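You operate a simulated robot arm through the tools that you are given. There is no shell and no other tool.

You run a simulated robot arm. Do the job below in one go: nothing can be reset, and whatever is moved stays where it is left.

## Task
Keep the blue press running: print the black book on fresh foil.
Fine: the foil is used, so wind on; the book goes from the press's bench to the green tray; leave the bed out.

Only the result counts: the job must be done as asked and must still hold three seconds after the hand-in. Knocking over, shifting, dropping, spilling or breaking anything else fails it.

## Robot
A 7-joint arm with a two-finger parallel gripper, fixed in place. Base frame: the origin is at the foot of the arm, x ahead of it, y to its left, z up. Units: cm, rad, N and s.
Its first joint turns from -2.897 to 2.897 rad. Payload 4.4 kg.
The tool frame sits at the grasp point between the pads (the TCP): z along the fingers, y along the line on which they close. The tips reach 2.3 cm beyond it. Largest opening 9.4 cm; finger width 3.8, thickness 1; the body of the gripper, 5.4 by 9.6 cm, starts 3.9 cm behind the TCP.
Orientation is that of the tool frame in the base frame, as a unit quaternion [x, y, z, w]. With the fingers straight down and closing along the base's y, the tool's x points along the base's -x, its y along +y and its z along -z.

## Interface
- The arm moves only by the tool jog_arm. Its argument "rows" is a list of rows, each a list of 3 entries, a list of its own where there are three numbers: the shift along the base's x, y, z in cm, then the turn, a rotation vector about the base's x, y, z in rad, then the opening in per cent of the stroke, from 0 (shut) to 100 (fully open). In form: [[[tx, ty, tz], [ax, ay, az], hand], ...]. A call has 1 to 20 rows; each row shifts and turns the commanded pose from where the row before left it. Each row takes 0.2 s and may step no farther than 5 cm and 0.15 rad from the row before; otherwise, or with a gripper value out of range, the whole call is refused. Where a pose cannot be reached the arm comes as near as it can. A force on the tool above 90 N (or 10 N above the force at the start of the call, whichever is more), or a blocked arm, ends the call early, and 0.2 s more pass. The fingers move at their own pace (about 7.2 cm/s each) and stop on an object; they squeeze with about 40 N. The grip force told is the motor's: it shows also when the fingers shut on nothing. Time passes only in rows, and 0.2 s behind the last, so rows that do not move let the fingers close. It gives the time, the measured TCP pose, the force on the tool (base axes), the opening and the grip force at its end, in the units of the frame above (readings bear some noise), with the torque about the TCP (base axes, N m) and any sound that the robot's microphone picked up.
- Cameras (640 x 400 px; columns grow to the right, rows downward): "scene" is fixed at [22.2, -65.4, 156.49]; the picture's right is [0.82, -0.57, 0.00], its down [-0.21, -0.31, -0.93] and it looks along [0.53, 0.76, -0.37] (base axes); focal length 328 px, centre (320, 200). "wrist" rides on the gripper at [8.6, 1.6, -7.4] in the tool frame; the picture's right is [-0.18, 0.98, 0.00], its down [-0.58, -0.11, -0.81] and it looks along [-0.79, -0.15, 0.59] (tool axes); focal length 243 px, centre (320, 200). There is no depth. A picture from a camera that has moved, and an enlarged one, comes with that camera's place and axes in the base frame and with its lens. The place of the scene camera against the robot may be out by one fixed shift of up to 1.2 cm in any direction.
- camera(camera): a new picture of that camera. It takes no simulated time.
- close_up(camera, box): a new picture of the part [left, top, right, bottom] of that camera's present view, enlarged. It takes no simulated time.
- sign_off(): hands the job in; it is judged then, once.

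Places have to be worked out from the pictures, the camera data and where the tool is seen. Open the gripper and draw the arm clear of the work before you hand the job in, unless the task says otherwise.

The tools are called after "Call:" as a command line: name --argument value ..., lists and objects as JSON in quotes. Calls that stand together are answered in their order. jog_arm: Moves the arm, as the interface text tells. Its arguments: {"type":"object","properties":{"rows":{"type":"array","items":{"type":"array"}}},"required":["rows"]} The other tools are called the same way: camera (camera) takes a picture; close_up (camera, box) takes an enlarged picture of a part of a camera's view; sign_off () hands the job in.

At the start:

```text
t: 0.0
eef_pos: [78.55, -28.86, 140.39]
tcp_rot: [0.001, 1.0, -0.001, -0.001]
contact_force: [-0.3, -0.9, 0.3]
ft_torque: [0.02, 0.02, -0.02]
width: 9.38
grip_force: 0.1
```

scene: 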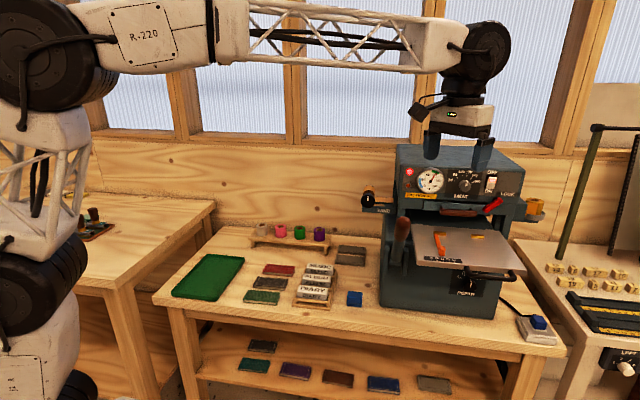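
wrist: 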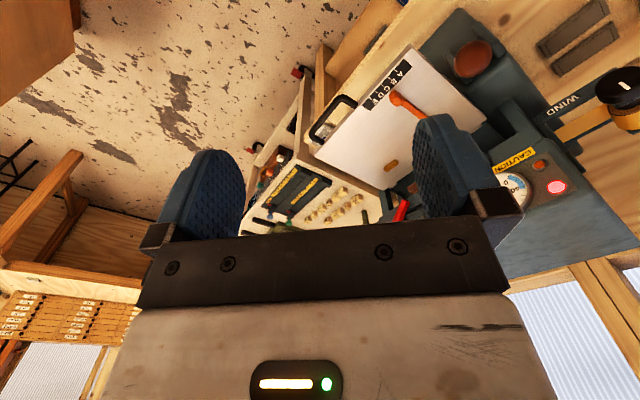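

I start by looking closely at the press and the bench to understand the parts.

Call:
close_up --camera "scene" --box '[350, 130, 560, 330]'

Call:
close_up --camera "scene" --box '[150, 210, 390, 320]'

Call:
close_up --camera "scene" --box '[380, 150, 530, 220]'

Call:
close_up --camera "scene" --box '[500, 100, 640, 400]'

Call:
close_up --camera "wrist" --box '[240, 0, 640, 250]'

```text
2.00 times, centred on (455, 230) of scene
camera zoom: at [22.2, -65.4, 156.49], right [0.82, -0.57, 0.0], down [-0.21, -0.31, -0.93], along [0.53, 0.76, -0.37], focal length 657 px, centre (50, 140)
```

zoom: 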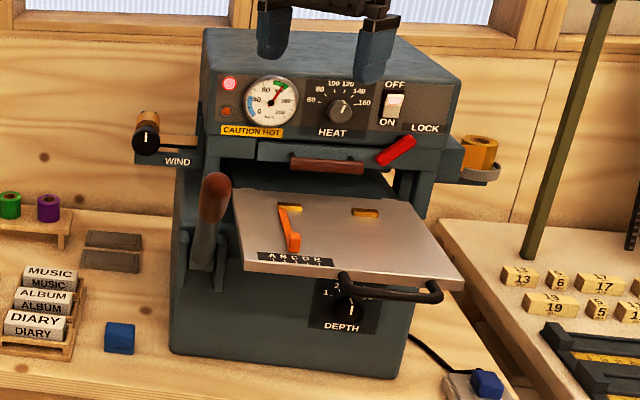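

```text
2.67 times, centred on (270, 265) of scene
camera zoom: at [22.2, -65.4, 156.49], right [0.82, -0.57, 0.0], down [-0.21, -0.31, -0.93], along [0.53, 0.76, -0.37], focal length 876 px, centre (453, 27)
```

zoom: 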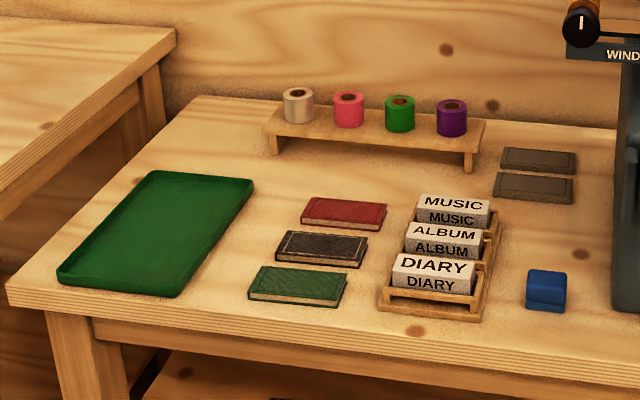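

```text
4.27 times, centred on (455, 185) of scene
camera zoom: at [22.2, -65.4, 156.49], right [0.82, -0.57, 0.0], down [-0.21, -0.31, -0.93], along [0.53, 0.76, -0.37], focal length 1401 px, centre (-256, 264)
```

zoom: 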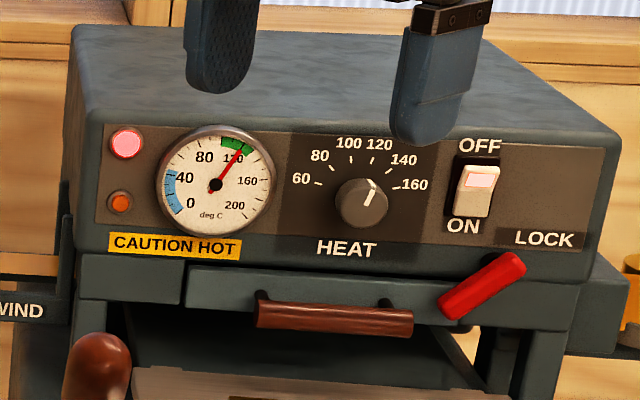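

```text
1.33 times, centred on (570, 250) of scene
camera zoom: at [22.2, -65.4, 156.49], right [0.82, -0.57, 0.0], down [-0.21, -0.31, -0.93], along [0.53, 0.76, -0.37], focal length 438 px, centre (-13, 133)
```

zoom: 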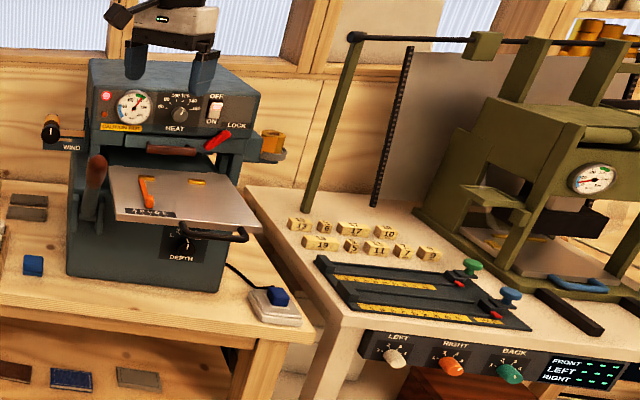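

```text
1.60 times, centred on (440, 125) of wrist
camera zoom: at [69.85, -27.12, 147.85], right [0.18, 0.98, 0.0], down [0.58, -0.11, 0.81], along [0.79, -0.15, -0.59], focal length 388 px, centre (128, 320)
```

zoom: 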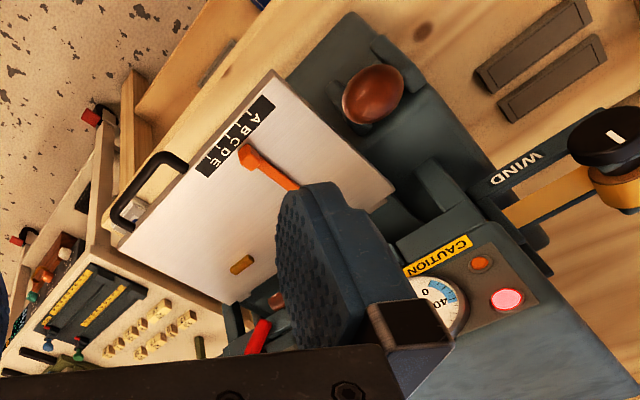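

The press faces roughly (-0.7,-0.7) in the base frame, so the bench runs at about 45°. I turn the tool by 45° and back off to get a straight view of the press for triangulation.

Call:
jog_arm --rows '[[[-4, -1, 0], [0, 0, 0.13], 100], [[-4, -1, 0], [0, 0, 0.13], 100], [[-4, -1, 0], [0, 0, 0.13], 100], [[-4, -1, 0], [0, 0, 0.13], 100], [[-4, -1, 0], [0, 0, 0.13], 100], [[-2, -1, 0], [0, 0, 0.135], 100], [[0, 0, 0], [0, 0, 0], 100]]'

Call:
camera --camera "wrist"

Call:
camera --camera "scene"

```text
t: 1.6
eef_pos: [56.47, -34.78, 140.42]
tcp_rot: [-0.384, 0.923, 0.0, 0.0]
contact_force: [0.1, -0.2, 0.5]
ft_torque: [0.01, -0.01, 0.01]
width: 9.38
grip_force: 0.1
```

```text
taken
camera wrist: at [49.25, -39.63, 147.89], right [-0.57, 0.82, 0.0], down [0.49, 0.33, 0.81], along [0.67, 0.46, -0.59], focal length 243 px, centre (320, 200)
```

wrist: 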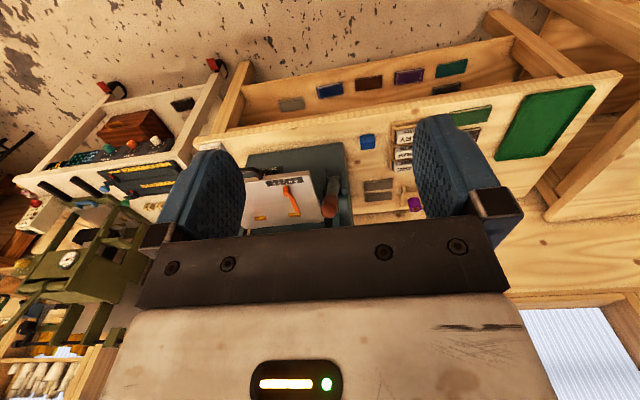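

```text
taken
```

scene: 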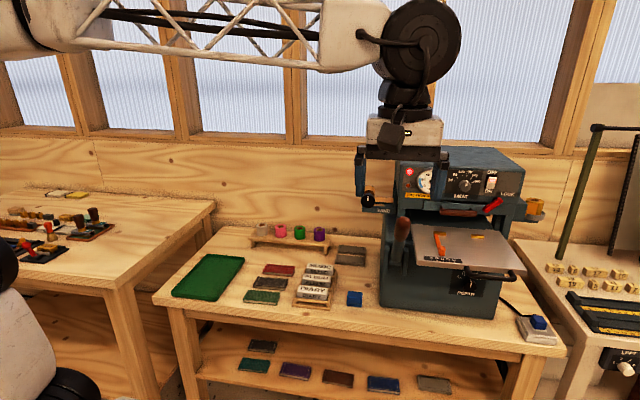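

The tray corner triangulates consistently to about (34.5, 51.6, 76.5), so the bench top is near z≈75.5. Now detailed close-ups of the press, dials and books.

Call:
close_up --camera "scene" --box '[380, 200, 540, 300]'

Call:
close_up --camera "scene" --box '[350, 180, 430, 230]'

Call:
close_up --camera "scene" --box '[440, 270, 500, 307]'

Call:
close_up --camera "scene" --box '[235, 255, 335, 315]'

Call:
close_up --camera "wrist" --box '[180, 130, 420, 240]'

Call:
close_up --camera "scene" --box '[500, 160, 580, 360]'

```text
4.00 times, centred on (460, 250) of scene
camera zoom: at [22.2, -65.4, 156.49], right [0.82, -0.57, 0.0], down [-0.21, -0.31, -0.93], along [0.53, 0.76, -0.37], focal length 1313 px, centre (-240, 0)
```

zoom: 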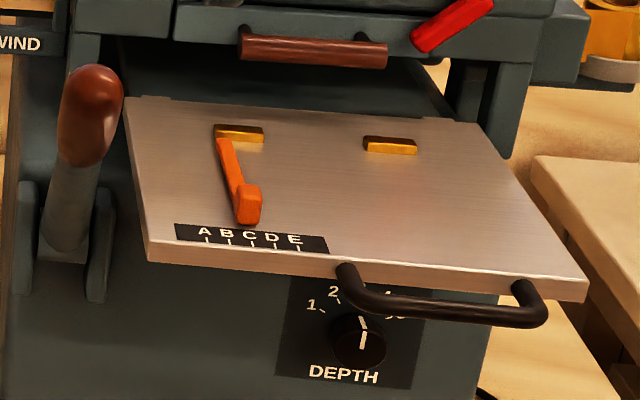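

```text
8.00 times, centred on (390, 205) of scene
camera zoom: at [22.2, -65.4, 156.49], right [0.82, -0.57, 0.0], down [-0.21, -0.31, -0.93], along [0.53, 0.76, -0.37], focal length 2627 px, centre (-240, 160)
```

zoom: 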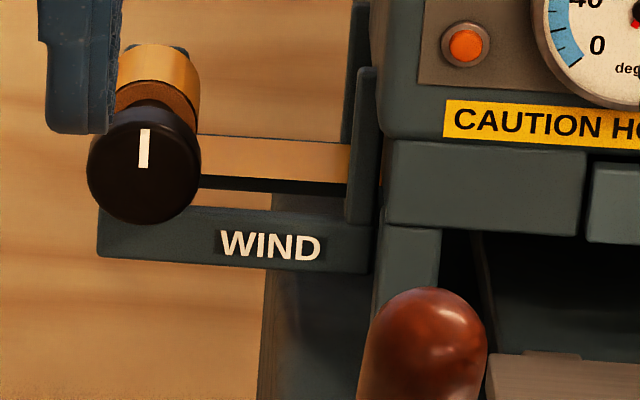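

```text
10.67 times, centred on (470, 288) of scene
camera zoom: at [22.2, -65.4, 156.49], right [0.82, -0.57, 0.0], down [-0.21, -0.31, -0.93], along [0.53, 0.76, -0.37], focal length 3502 px, centre (-1280, -744)
```

zoom: 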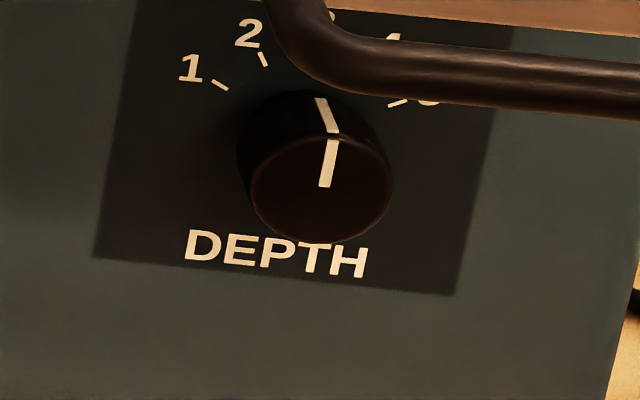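

```text
6.40 times, centred on (285, 285) of scene
camera zoom: at [22.2, -65.4, 156.49], right [0.82, -0.57, 0.0], down [-0.21, -0.31, -0.93], along [0.53, 0.76, -0.37], focal length 2101 px, centre (544, -344)
```

zoom: 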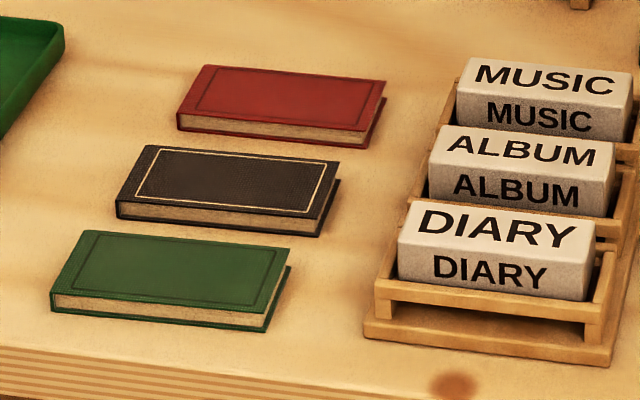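

```text
2.67 times, centred on (300, 185) of wrist
camera zoom: at [49.25, -39.63, 147.89], right [-0.57, 0.82, 0.0], down [0.49, 0.33, 0.81], along [0.67, 0.46, -0.59], focal length 647 px, centre (373, 240)
```

zoom: 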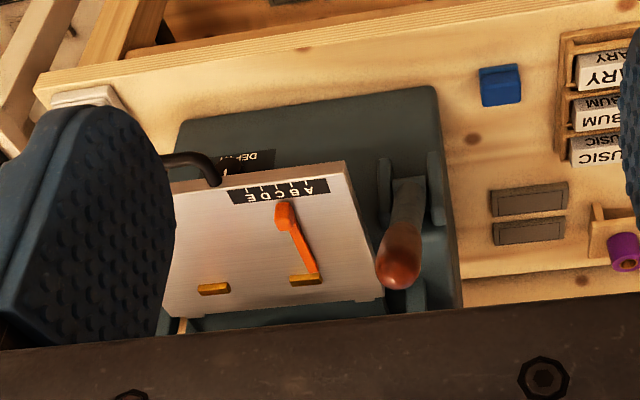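

```text
2.00 times, centred on (540, 260) of scene
camera zoom: at [22.2, -65.4, 156.49], right [0.82, -0.57, 0.0], down [-0.21, -0.31, -0.93], along [0.53, 0.76, -0.37], focal length 657 px, centre (-120, 80)
```

zoom: 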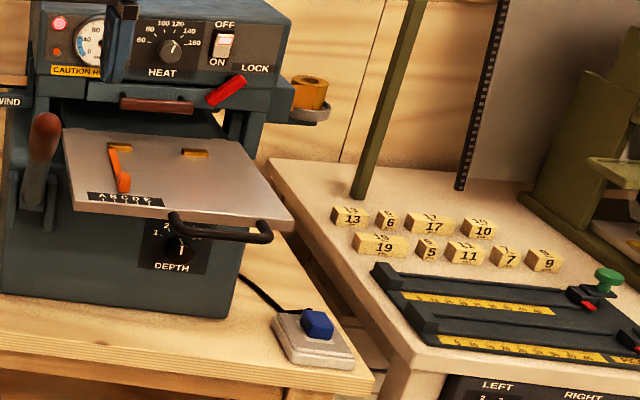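

The wrist and scene baselines are poorly conditioned for the press, so I move the tool along the bench direction to get a second wrist view of the bed, lever and knob.

Call:
jog_arm --rows '[[[3, -3, -2], [0, 0, 0], 100], [[3, -3, -2], [0, 0, 0], 100], [[3, -3, -2], [0, 0, 0], 100], [[3, -3, -2], [0, 0, 0], 100], [[3, -3, -2], [0, 0, 0.0], 100], [[0, 0, 0], [0, 0, 0], 100]]'

Call:
camera --camera "wrist"

Call:
close_up --camera "wrist" --box '[200, 50, 480, 225]'

Call:
close_up --camera "scene" --box '[340, 140, 450, 240]'

```text
t: 3.0
eef_pos: [71.48, -49.85, 130.25]
tcp_rot: [-0.382, 0.924, 0.0, 0.0]
contact_force: [-0.3, 0.6, 0.9]
ft_torque: [0.01, 0.01, 0.0]
width: 9.39
grip_force: 0.0
```

```text
taken
camera wrist: at [64.3, -54.7, 137.72], right [-0.56, 0.83, 0.0], down [0.49, 0.33, 0.81], along [0.67, 0.46, -0.59], focal length 243 px, centre (320, 200)
```

wrist: 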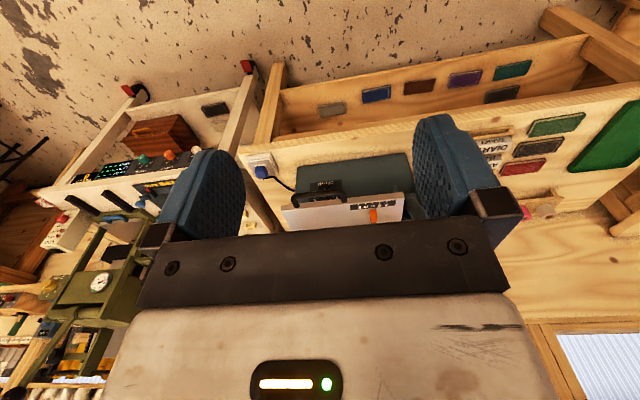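

```text
2.29 times, centred on (340, 138) of wrist
camera zoom: at [64.3, -54.7, 137.72], right [-0.56, 0.83, 0.0], down [0.49, 0.33, 0.81], along [0.67, 0.46, -0.59], focal length 555 px, centre (274, 343)
```

zoom: 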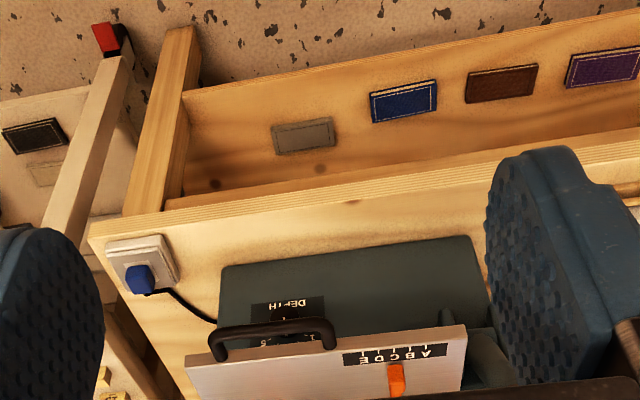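

```text
4.00 times, centred on (395, 190) of scene
camera zoom: at [22.2, -65.4, 156.49], right [0.82, -0.57, 0.0], down [-0.21, -0.31, -0.93], along [0.53, 0.76, -0.37], focal length 1313 px, centre (20, 240)
```

zoom: 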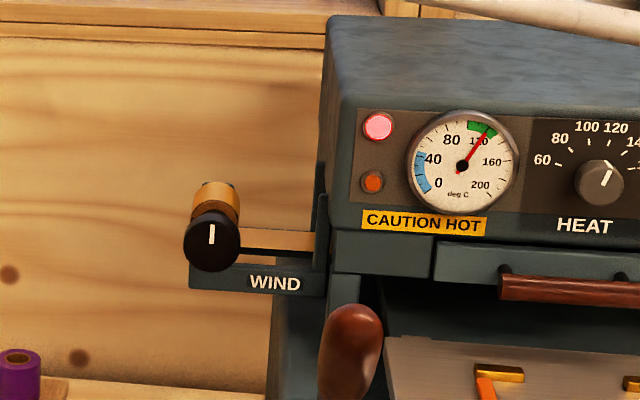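

Bed height is about z=106 and the WIND knob's face is near (94,10,116), lever top near (89,-9,114). I'll turn the tool horizontal pointing into the press (camera underneath) while retreating to free space on the way to the knob.

Call:
jog_arm --rows '[[[-1.05, 2.7, 0.45], [0.101, -0.101, 0], 100], [[-1.05, 2.7, 0.45], [0.101, -0.101, 0], 100], [[-1.05, 2.7, 0.45], [0.101, -0.101, 0], 100], [[-1.05, 2.7, 0.45], [0.101, -0.101, 0], 100], [[-1.05, 2.7, 0.45], [0.101, -0.101, 0], 100], [[-1.05, 2.7, 0.45], [0.101, -0.101, 0], 100], [[-1.05, 2.7, 0.45], [0.101, -0.101, 0], 100], [[-1.05, 2.7, 0.45], [0.101, -0.101, 0], 100], [[-1.05, 2.7, 0.45], [0.101, -0.101, 0], 100], [[-1.05, 2.7, 0.45], [0.101, -0.101, 0], 100], [[-1.05, 2.7, 0.45], [0.101, -0.101, 0], 100], [[0, 0, 0], [0, 0, 0], 100]]'

Call:
camera --camera "wrist"

Call:
camera --camera "scene"

```text
t: 5.6
eef_pos: [59.91, -20.23, 135.25]
tcp_rot: [-0.27, 0.653, 0.271, 0.654]
contact_force: [0.0, 0.7, 0.3]
ft_torque: [0.02, -0.01, 0.0]
width: 9.42
grip_force: 0.1
```

```text
taken
camera wrist: at [53.55, -24.08, 126.67], right [-0.7, 0.69, 0.18], down [-0.49, -0.65, 0.58], along [0.52, 0.31, 0.79], focal length 243 px, centre (320, 200)
```

wrist: 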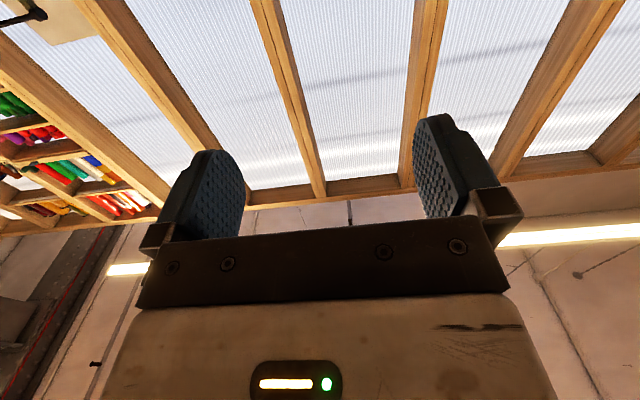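

```text
taken
```

scene: 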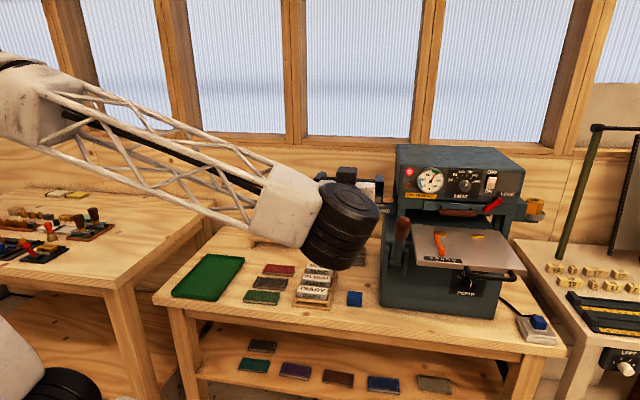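

I now roll the tool by 90° about its axis so the camera sits on the left, and advance to a staging point about 20 cm in front of the knob.

Call:
jog_arm --rows '[[[1.84, 1.47, -1.57], [0.101, 0.101, 0], 100], [[1.84, 1.47, -1.57], [0.101, 0.101, 0], 100], [[1.84, 1.47, -1.57], [0.101, 0.101, 0], 100], [[1.84, 1.47, -1.57], [0.101, 0.101, 0], 100], [[1.84, 1.47, -1.57], [0.101, 0.101, 0], 100], [[1.84, 1.47, -1.57], [0.101, 0.101, 0], 100], [[1.84, 1.47, -1.57], [0.101, 0.101, 0], 100], [[1.84, 1.47, -1.57], [0.101, 0.101, 0], 100], [[1.84, 1.47, -1.57], [0.101, 0.101, 0], 100], [[1.84, 1.47, -1.57], [0.101, 0.101, 0], 100], [[1.84, 1.47, -1.57], [0.101, 0.101, 0], 100], [[0, 0, 0], [0, 0, 0], 100]]'

Call:
camera --camera "wrist"

Call:
camera --camera "scene"

```text
t: 8.2
eef_pos: [80.25, -4.18, 117.97]
tcp_rot: [0.273, 0.652, 0.653, 0.271]
contact_force: [-0.6, 0.3, -0.9]
ft_torque: [0.0, 0.01, -0.01]
width: 9.41
grip_force: 0.1
```

```text
taken
camera wrist: at [68.84, -3.03, 119.61], right [0.13, -0.13, 0.98], down [-0.16, -0.98, -0.11], along [0.98, -0.14, -0.15], focal length 243 px, centre (320, 200)
```

wrist: 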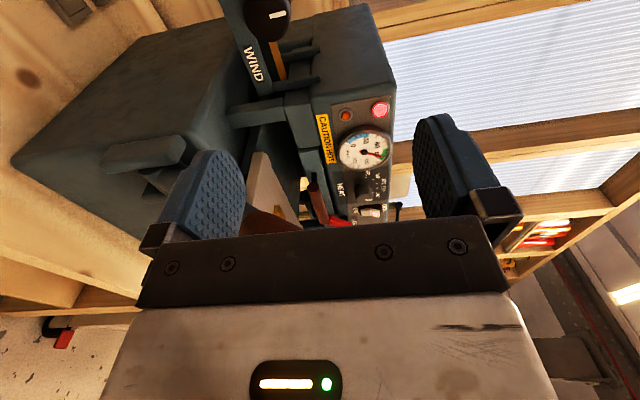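

```text
taken
```

scene: 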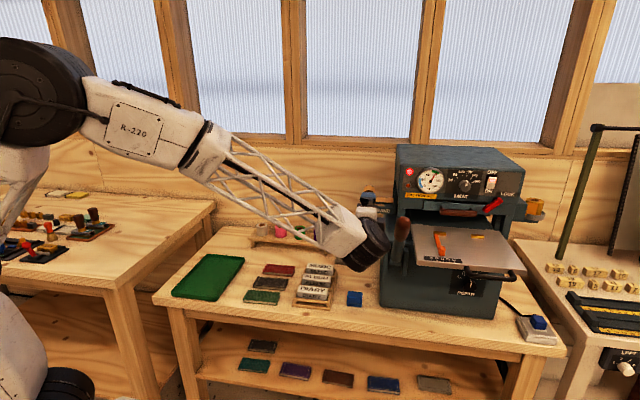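

Triangulating two wrist views gives the knob face at about (95.9,12.5,113.5), and shows the scene camera is offset by about (0,+0.8,-1.0). Let me zoom in on the knob from here.

Call:
close_up --camera "wrist" --box '[180, 0, 400, 130]'

Call:
close_up --camera "scene" --box '[340, 170, 440, 290]'

```text
2.91 times, centred on (290, 65) of wrist
camera zoom: at [68.84, -3.03, 119.61], right [0.13, -0.13, 0.98], down [-0.16, -0.98, -0.11], along [0.98, -0.14, -0.15], focal length 706 px, centre (407, 593)
```

zoom: 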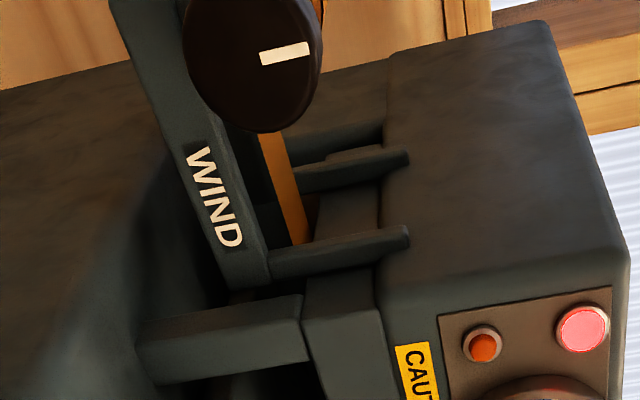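

```text
3.33 times, centred on (390, 230) of scene
camera zoom: at [22.2, -65.4, 156.49], right [0.82, -0.57, 0.0], down [-0.21, -0.31, -0.93], along [0.53, 0.76, -0.37], focal length 1094 px, centre (87, 100)
```

zoom: 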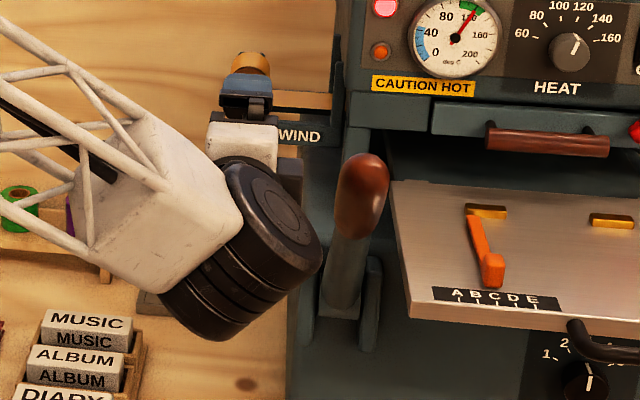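

Knob centre is about (95.8,12.4,113.1), radius 2.4, protruding ~4 cm ahead of its bracket. I roll back to camera-underneath (to have 180° of winding travel), lower to knob height and advance part of the way.

Call:
jog_arm --rows '[[[-0.04, 0.04, -0.44], [-0.101, -0.101, 0], 80], [[-0.04, 0.04, -0.44], [-0.101, -0.101, 0], 80], [[-0.04, 0.04, -0.44], [-0.101, -0.101, 0], 80], [[-0.04, 0.04, -0.44], [-0.101, -0.101, 0], 80], [[-0.04, 0.04, -0.44], [-0.101, -0.101, 0], 80], [[-0.04, 0.04, -0.44], [-0.101, -0.101, 0], 80], [[-0.04, 0.04, -0.44], [-0.101, -0.101, 0], 80], [[-0.04, 0.04, -0.44], [-0.101, -0.101, 0], 80], [[-0.04, 0.04, -0.44], [-0.101, -0.101, 0], 80], [[-0.04, 0.04, -0.44], [-0.101, -0.101, 0], 80], [[-0.04, 0.04, -0.44], [-0.101, -0.101, 0], 80], [[2, 2, 0], [0, 0, 0], 80], [[2, 2, 0], [0, 0, 0], 80], [[2, 2, 0], [0, 0, 0], 80], [[2, 2, 0], [0, 0, 0], 80], [[2, 2, 0], [0, 0, 0], 80], [[0, 0, 0], [0, 0, 0], 80]]'

Call:
camera --camera "wrist"

Call:
close_up --camera "scene" --box '[340, 160, 440, 280]'

```text
t: 11.8
eef_pos: [89.69, 6.48, 113.27]
tcp_rot: [-0.269, 0.653, 0.27, 0.654]
contact_force: [0.1, 0.4, 0.2]
ft_torque: [0.01, 0.0, -0.01]
width: 7.53
grip_force: 0.0
```

```text
taken
camera wrist: at [83.35, 2.5, 104.56], right [-0.7, 0.69, 0.18], down [-0.49, -0.65, 0.58], along [0.52, 0.31, 0.79], focal length 243 px, centre (320, 200)
```

wrist: 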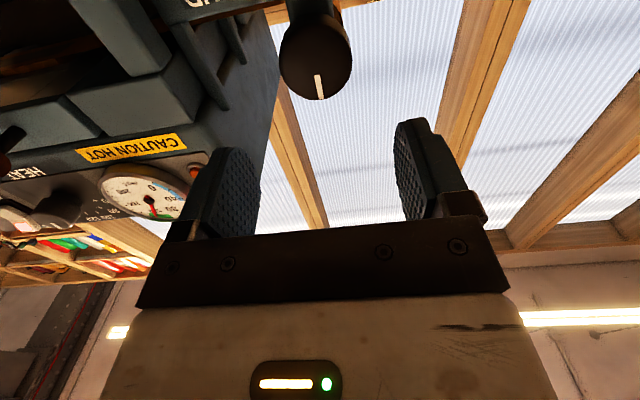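

```text
3.33 times, centred on (390, 220) of scene
camera zoom: at [22.2, -65.4, 156.49], right [0.82, -0.57, 0.0], down [-0.21, -0.31, -0.93], along [0.53, 0.76, -0.37], focal length 1094 px, centre (87, 133)
```

zoom: 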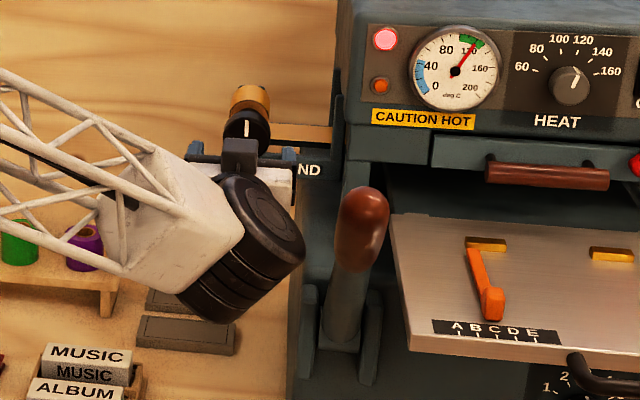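

Refined from this view: knob face centre ≈ (96.1,12.9,112.3), about 2.4 cm thick. I lower 1 cm, slide the fingers over the knob sides and close.

Call:
jog_arm --rows '[[[0, 0, -0.97], [0, 0, 0], 80], [[1.5, 1.5, 0], [0, 0, 0], 80], [[1.5, 1.5, 0], [0, 0, 0], 80], [[1.5, 1.5, 0], [0, 0, 0], 80], [[1.55, 1.55, 0], [0, 0, 0], 80], [[0, 0, 0], [0, 0, 0], 80]]'

Call:
camera --camera "wrist"

Call:
close_up --camera "scene" --box '[340, 160, 440, 280]'

```text
t: 13.2
eef_pos: [95.78, 12.46, 112.4]
tcp_rot: [-0.269, 0.653, 0.27, 0.655]
contact_force: [0.6, 0.1, -1.0]
ft_torque: [0.01, 0.04, 0.01]
width: 7.51
grip_force: 0.0
```

```text
taken
camera wrist: at [89.37, 8.58, 103.66], right [-0.7, 0.69, 0.18], down [-0.49, -0.65, 0.58], along [0.52, 0.31, 0.79], focal length 243 px, centre (320, 200)
```

wrist: 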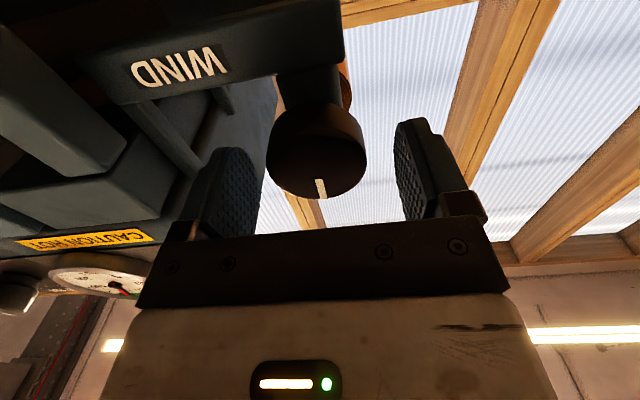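

```text
3.33 times, centred on (390, 220) of scene
camera zoom: at [22.2, -65.4, 156.49], right [0.82, -0.57, 0.0], down [-0.21, -0.31, -0.93], along [0.53, 0.76, -0.37], focal length 1094 px, centre (87, 133)
```

zoom: 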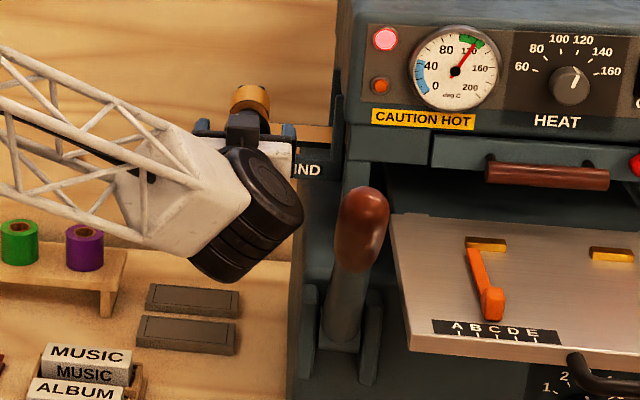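

Knob centre now resolves to about 1 cm ahead of the TCP and 0.2 cm high, nicely centred sideways. I advance 0.5 cm and close on it.

Call:
jog_arm --rows '[[[0.4, 0.4, 0.2], [0, 0, 0], 80], [[0, 0, 0], [0, 0, 0], 60], [[0, 0, 0], [0, 0, 0], 40], [[0, 0, 0], [0, 0, 0], 30], [[0, 0, 0], [0, 0, 0], 30]]'

Call:
camera --camera "wrist"

```text
t: 14.4
eef_pos: [96.21, 12.88, 112.52]
tcp_rot: [-0.27, 0.653, 0.271, 0.654]
contact_force: [38.5, -14.9, -1.1]
ft_torque: [-0.33, 0.22, 0.0]
width: 5.01
grip_force: 45.2
```

```text
taken
camera wrist: at [89.84, 8.85, 103.82], right [-0.69, 0.7, 0.18], down [-0.49, -0.65, 0.58], along [0.52, 0.31, 0.79], focal length 243 px, centre (320, 200)
```

wrist: 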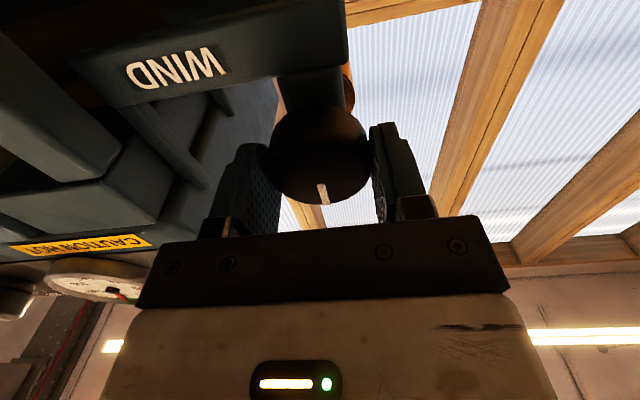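

Knob is gripped (5.0 cm wide) but there's a 38 N side load along the bench direction, so I'm a couple of millimetres off centre. I nudge towards the force to relieve it.

Call:
jog_arm --rows '[[[0.12, -0.08, 0], [0, 0, 0], 30], [[0, 0, 0], [0, 0, 0], 30]]'

```text
t: 15.0
eef_pos: [96.32, 12.81, 112.52]
tcp_rot: [-0.27, 0.653, 0.271, 0.654]
contact_force: [-15.6, -18.1, 2.5]
ft_torque: [-0.23, 0.2, -0.31]
width: 5.0
grip_force: 45.0
```

Side load is relieved. I begin winding clockwise (as seen from the front) in small steps and watch force, torque and sound.

Call:
jog_arm --rows '[[[-0.01, -0.01, 0], [0.07, 0.07, 0], 30], [[0, 0, 0], [0.07, 0.07, 0], 30], [[0, 0, 0], [0.07, 0.07, 0], 30], [[0, 0, 0], [0.07, 0.07, 0], 30], [[0, 0, 0], [0, 0, 0], 30]]'

Call:
camera --camera "wrist"

```text
t: 16.2
eef_pos: [96.34, 12.72, 112.56]
tcp_rot: [-0.136, 0.693, 0.395, 0.587]
contact_force: [-5.5, -21.9, -2.9]
ft_torque: [0.07, -0.08, 0.06]
width: 4.96
grip_force: 45.2
```

```text
taken
camera wrist: at [87.63, 11.06, 105.1], right [-0.59, 0.59, 0.55], down [-0.34, -0.8, 0.49], along [0.73, 0.1, 0.67], focal length 243 px, centre (320, 200)
```

wrist: 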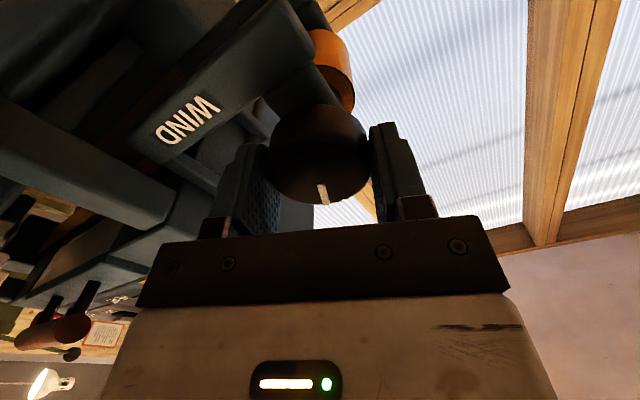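

The knob turns with the gripper (its mark stays fixed in my view) and forces stay low. I keep winding clockwise.

Call:
jog_arm --rows '[[[0, 0, 0], [0.09, 0.09, 0], 30], [[0, 0, 0], [0.09, 0.09, 0], 30], [[0, 0, 0], [0.09, 0.09, 0], 30], [[0, 0, 0], [0.09, 0.09, 0], 30], [[0, 0, 0], [0.09, 0.09, 0], 30], [[0, 0, 0], [0.09, 0.09, 0], 30], [[0, 0, 0], [0.09, 0.09, 0], 30], [[0, 0, 0], [0.09, 0.09, 0], 30], [[0, 0, 0], [0, 0, 0], 30]]'

Call:
camera --camera "wrist"

Call:
close_up --camera "scene" --box '[340, 160, 440, 240]'

```text
t: 18.2
eef_pos: [96.39, 12.76, 112.22]
tcp_rot: [0.221, 0.672, 0.63, 0.32]
contact_force: [-4.5, -26.7, -28.2]
ft_torque: [0.16, -0.18, -0.06]
width: 4.97
grip_force: 45.6
```

```text
taken
camera wrist: at [84.82, 13.87, 112.56], right [0.02, -0.02, 1.0], down [-0.15, -0.99, -0.02], along [0.99, -0.15, -0.03], focal length 243 px, centre (320, 200)
```

wrist: 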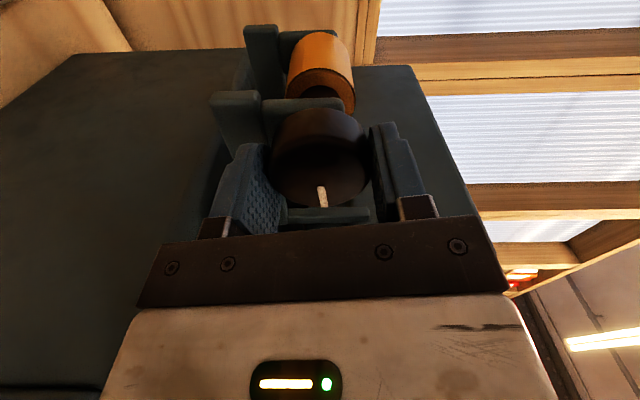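

```text
5.00 times, centred on (390, 200) of scene
camera zoom: at [22.2, -65.4, 156.49], right [0.82, -0.57, 0.0], down [-0.21, -0.31, -0.93], along [0.53, 0.76, -0.37], focal length 1642 px, centre (-30, 200)
```

zoom: 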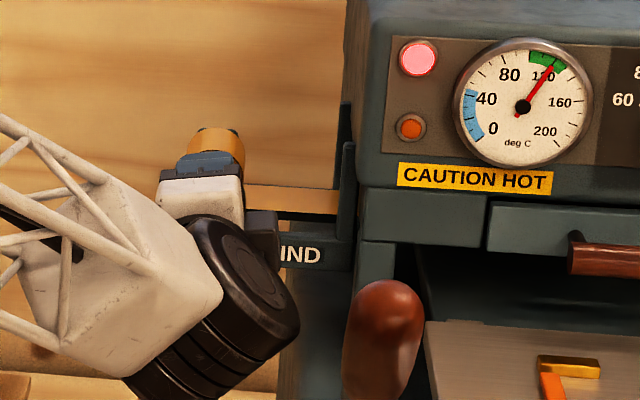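

Winding smoothly; about 80° done. A small downward bias to ease the vertical load, then I continue to about 180°.

Call:
jog_arm --rows '[[[0, 0, -0.1], [0.1, 0.1, 0], 30], [[0, 0, 0], [0.1, 0.1, 0], 30], [[0, 0, 0], [0.1, 0.1, 0], 30], [[0, 0, 0], [0.1, 0.1, 0], 30], [[0, 0, 0], [0.1, 0.1, 0], 30], [[0, 0, 0], [0.1, 0.1, 0], 30], [[0, 0, 0], [0.1, 0.1, 0], 30], [[0, 0, 0], [0.1, 0.1, 0], 30], [[0, 0, 0], [0.1, 0.1, 0], 30], [[0, 0, 0], [0.1, 0.1, 0], 30], [[0, 0, 0], [0.1, 0.1, 0], 30], [[0, 0, 0], [0.1, 0.1, 0], 30], [[0, 0, 0], [0, 0, 0], 30]]'

Call:
camera --camera "wrist"

Call:
close_up --camera "scene" --box '[340, 160, 440, 240]'

```text
t: 21.0
eef_pos: [96.32, 12.9, 112.62]
tcp_rot: [0.648, 0.281, 0.657, -0.262]
contact_force: [5.2, 39.1, -1.4]
ft_torque: [0.68, -0.57, -0.07]
width: 4.86
grip_force: 45.1
```

```text
taken
camera wrist: at [92.04, 6.81, 121.28], right [0.7, -0.7, -0.15], down [-0.63, -0.51, -0.58], along [0.33, 0.51, -0.8], focal length 243 px, centre (320, 200)
```

wrist: 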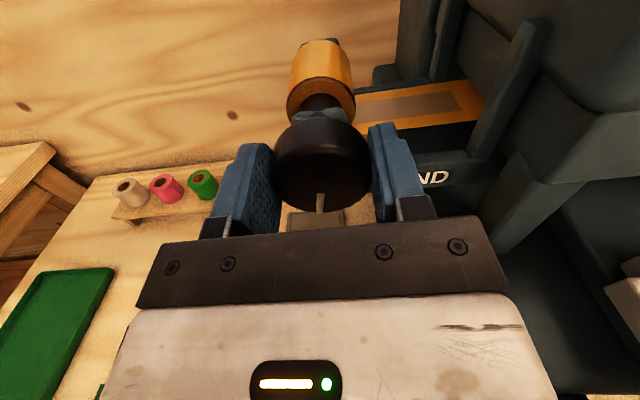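

```text
5.00 times, centred on (390, 200) of scene
camera zoom: at [22.2, -65.4, 156.49], right [0.82, -0.57, 0.0], down [-0.21, -0.31, -0.93], along [0.53, 0.76, -0.37], focal length 1642 px, centre (-30, 200)
```

zoom: 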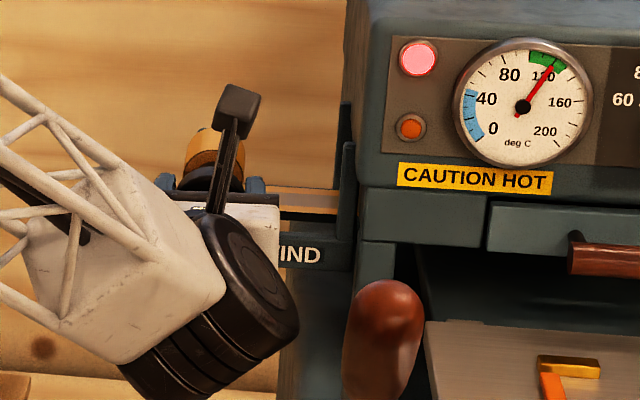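

A greyish used patch on the foil strip has now come out from under the press head. Let me zoom in on it.

Call:
close_up --camera "wrist" --box '[260, 20, 540, 200]'

Call:
close_up --camera "scene" --box '[375, 180, 425, 220]'

Call:
close_up --camera "scene" --box '[490, 180, 560, 240]'

```text
2.22 times, centred on (400, 110) of wrist
camera zoom: at [92.04, 6.81, 121.28], right [0.7, -0.7, -0.15], down [-0.63, -0.51, -0.58], along [0.33, 0.51, -0.8], focal length 539 px, centre (142, 400)
```

zoom: 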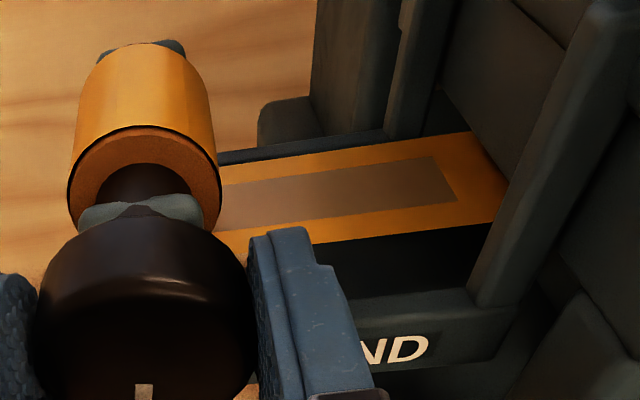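

```text
10.00 times, centred on (400, 200) of scene
camera zoom: at [22.2, -65.4, 156.49], right [0.82, -0.57, 0.0], down [-0.21, -0.31, -0.93], along [0.53, 0.76, -0.37], focal length 3284 px, centre (-480, 200)
```

zoom: 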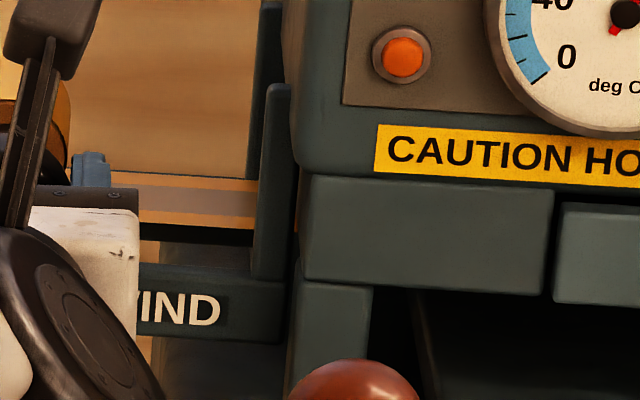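

```text
6.67 times, centred on (525, 210) of scene
camera zoom: at [22.2, -65.4, 156.49], right [0.82, -0.57, 0.0], down [-0.21, -0.31, -0.93], along [0.53, 0.76, -0.37], focal length 2189 px, centre (-1047, 133)
```

zoom: 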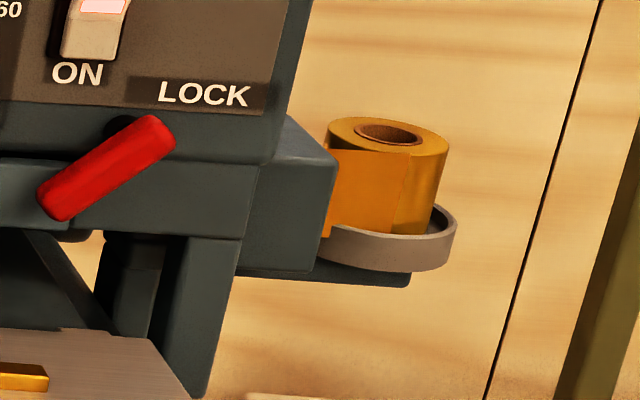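

The used patch has just cleared the exit with fresh gold following. To be sure the whole print area is fresh, I wind a bit further and see how far the patch travels per turn.

Call:
jog_arm --rows '[[[0, 0.02, 0], [0.09, 0.09, 0], 30], [[0, 0.02, 0], [0.09, 0.09, 0], 30], [[0, 0.02, 0], [0.09, 0.09, 0], 30], [[0, 0.02, 0], [0.09, 0.09, 0], 30], [[0, 0, 0], [0, 0, 0], 30]]'

Call:
close_up --camera "wrist" --box '[260, 20, 540, 200]'

Call:
close_up --camera "scene" --box '[375, 180, 425, 220]'

```text
t: 22.2
eef_pos: [96.4, 12.61, 112.55]
tcp_rot: [0.699, 0.108, 0.57, -0.418]
contact_force: [38.9, -5.1, 20.9]
ft_torque: [0.35, -0.44, 0.29]
width: 4.85
grip_force: 45.1
```

```text
2.22 times, centred on (400, 110) of wrist
camera zoom: at [94.95, 3.77, 119.43], right [0.56, -0.56, -0.62], down [-0.83, -0.31, -0.47], along [0.07, 0.77, -0.63], focal length 539 px, centre (142, 400)
```

zoom: 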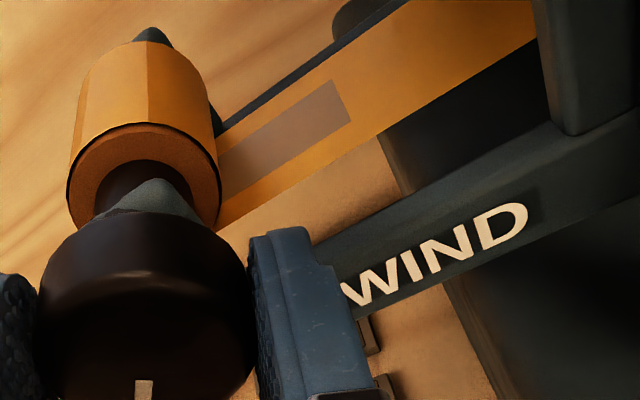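

```text
10.00 times, centred on (400, 200) of scene
camera zoom: at [22.2, -65.4, 156.49], right [0.82, -0.57, 0.0], down [-0.21, -0.31, -0.93], along [0.53, 0.76, -0.37], focal length 3284 px, centre (-480, 200)
```

zoom: 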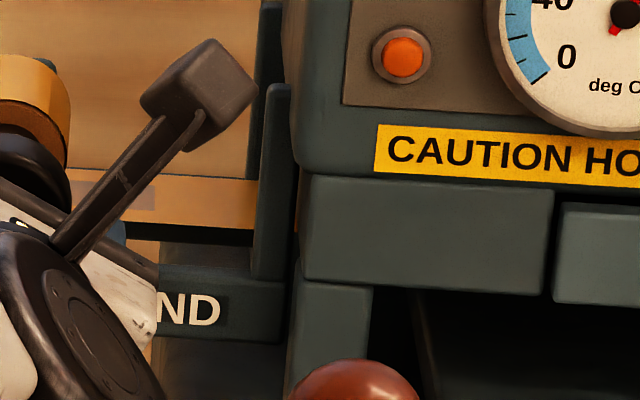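

The patch end is now ~4 cm past the exit and moves fast (~7 cm per rad), so the print area is well onto fresh foil. I release the knob, back straight out, and roll back to camera-left.

Call:
jog_arm --rows '[[[0, 0, 0], [0, 0, 0], 80], [[0, 0, 0], [0, 0, 0], 80], [[-1, -1, 0], [0, 0, 0], 80], [[-2, -2, 0], [0, 0, 0], 80], [[-2, -2, 0], [0, 0, 0], 80], [[-0.7, -0.7, 0], [-0.098, -0.098, 0], 80], [[-0.7, -0.7, 0], [-0.098, -0.098, 0], 80], [[-0.7, -0.7, 0], [-0.098, -0.098, 0], 80], [[-0.7, -0.7, 0], [-0.098, -0.098, 0], 80], [[-0.7, -0.7, 0], [-0.098, -0.098, 0], 80], [[-0.7, -0.7, 0], [-0.098, -0.098, 0], 80], [[-0.7, -0.7, 0], [-0.098, -0.098, 0], 80], [[-0.7, -0.7, 0], [-0.098, -0.098, 0], 80], [[-0.7, -0.7, 0.3], [-0.098, -0.098, 0], 80], [[-0.7, -0.7, 0.3], [-0.098, -0.098, 0], 80], [[-0.7, -0.7, 0.3], [-0.098, -0.098, 0], 80], [[-0.7, -0.7, 0.3], [-0.098, -0.098, 0], 80], [[-0.7, -0.7, 0.3], [-0.098, -0.098, 0], 80], [[-0.7, -0.7, 0.3], [-0.098, -0.098, 0], 80], [[-0.7, -0.7, 0.3], [-0.098, -0.098, 0], 80]]'

Call:
camera --camera "wrist"

Call:
camera --camera "scene"

Call:
close_up --camera "scene" --box '[350, 180, 430, 230]'

```text
t: 26.4
eef_pos: [80.86, -2.7, 114.47]
tcp_rot: [0.262, 0.657, 0.649, 0.28]
contact_force: [-0.5, -0.1, 1.1]
ft_torque: [0.0, 0.0, -0.02]
width: 7.52
grip_force: 0.1
```

```text
taken
camera wrist: at [69.38, -1.67, 115.9], right [0.11, -0.11, 0.99], down [-0.16, -0.98, -0.09], along [0.98, -0.15, -0.13], focal length 243 px, centre (320, 200)
```

wrist: 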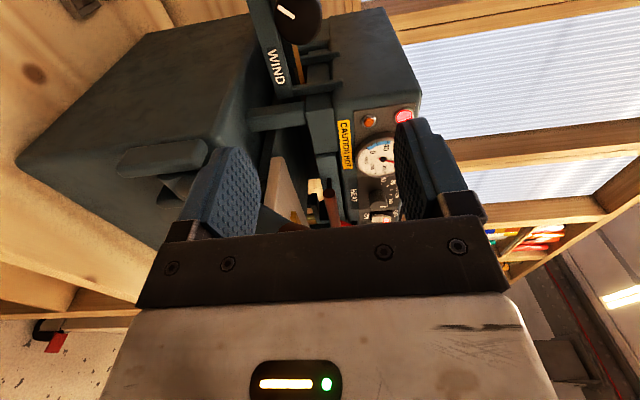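

```text
taken
```

scene: 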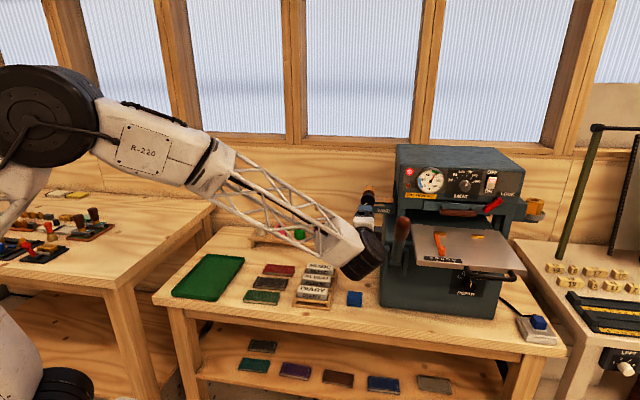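

```text
8.00 times, centred on (390, 205) of scene
camera zoom: at [22.2, -65.4, 156.49], right [0.82, -0.57, 0.0], down [-0.21, -0.31, -0.93], along [0.53, 0.76, -0.37], focal length 2627 px, centre (-240, 160)
```

zoom: 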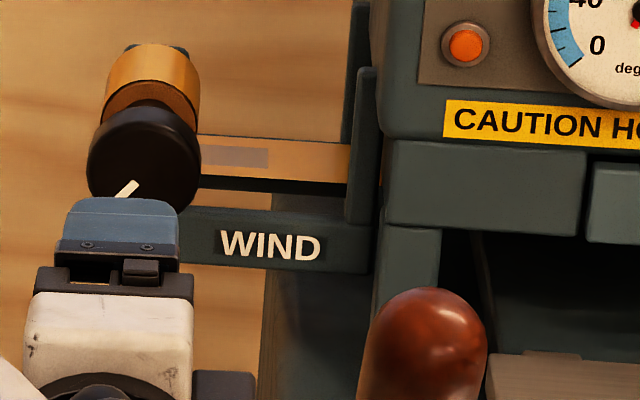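

Knob stays where I left it and the patch is clear. Now I swing the tool back to pointing down over the book area (camera on the left looking along the bench).

Call:
jog_arm --rows '[[[-1.49, 3.34, 0], [-0.101, 0.101, 0], 80], [[-1.49, 3.34, 0], [-0.101, 0.101, 0], 80], [[-1.49, 3.34, 0], [-0.101, 0.101, 0], 80], [[-1.49, 3.34, 0], [-0.101, 0.101, 0], 80], [[-1.49, 3.34, 0], [-0.101, 0.101, 0], 80], [[-1.49, 3.34, 0], [-0.101, 0.101, 0], 80], [[-1.49, 3.34, 0], [-0.101, 0.101, 0], 80], [[-1.49, 3.34, -1], [-0.101, 0.101, 0], 80], [[-1.49, 3.34, -1], [-0.101, 0.101, 0], 80], [[-1.49, 3.34, -1], [-0.101, 0.101, 0], 80], [[-1.49, 3.34, -1], [-0.101, 0.101, 0], 80], [[-1.49, 3.34, -1.5], [0, 0, 0], 80], [[-1.49, 3.34, -1.5], [0, 0, 0], 80], [[-1.49, 3.34, -1.5], [0, 0, 0], 80], [[0, 0, 0], [0, 0, 0], 80]]'

Call:
camera --camera "wrist"

Call:
camera --camera "scene"

```text
t: 29.6
eef_pos: [59.95, 44.24, 105.88]
tcp_rot: [0.37, 0.929, -0.002, 0.0]
contact_force: [-0.1, 0.9, -0.4]
ft_torque: [0.0, 0.02, 0.0]
width: 7.49
grip_force: 0.0
```

```text
taken
camera wrist: at [54.87, 51.52, 113.41], right [0.81, 0.59, 0.0], down [0.35, -0.48, 0.81], along [0.47, -0.65, -0.59], focal length 243 px, centre (320, 200)
```

wrist: 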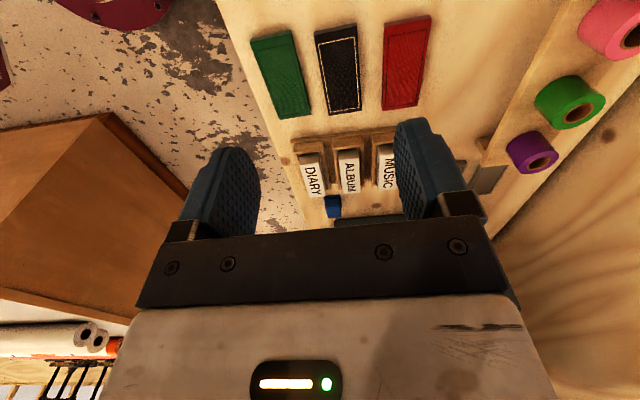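

```text
taken
```

scene: 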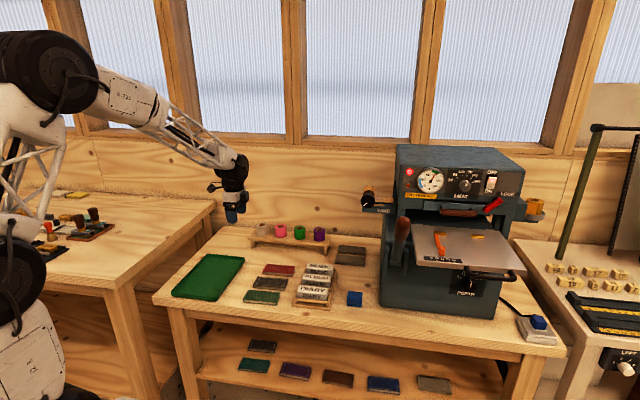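

Clear view of the three books from above. I zoom in to get the black book's corners and orientation precisely.

Call:
close_up --camera "wrist" --box '[230, 0, 450, 137]'

Call:
close_up --camera "scene" --box '[160, 245, 340, 315]'

```text
2.91 times, centred on (340, 68) of wrist
camera zoom: at [54.87, 51.52, 113.41], right [0.81, 0.59, 0.0], down [0.35, -0.48, 0.81], along [0.47, -0.65, -0.59], focal length 706 px, centre (262, 582)
```

zoom: 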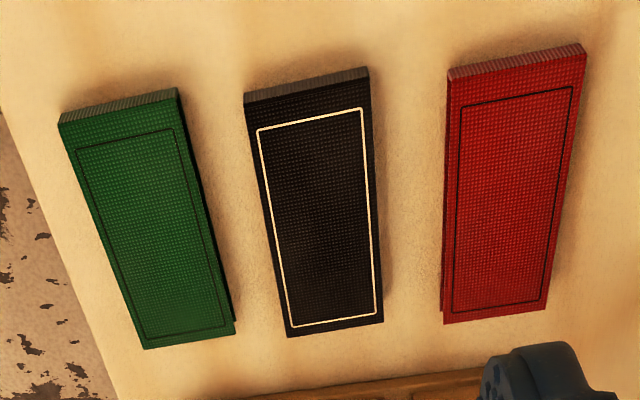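

```text
3.56 times, centred on (250, 280) of scene
camera zoom: at [22.2, -65.4, 156.49], right [0.82, -0.57, 0.0], down [-0.21, -0.31, -0.93], along [0.53, 0.76, -0.37], focal length 1168 px, centre (569, -84)
```

zoom: 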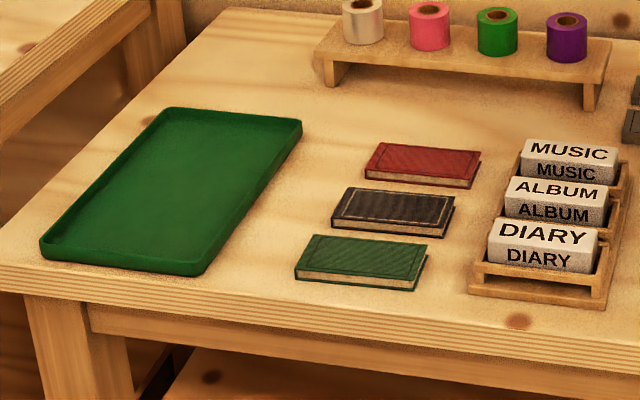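

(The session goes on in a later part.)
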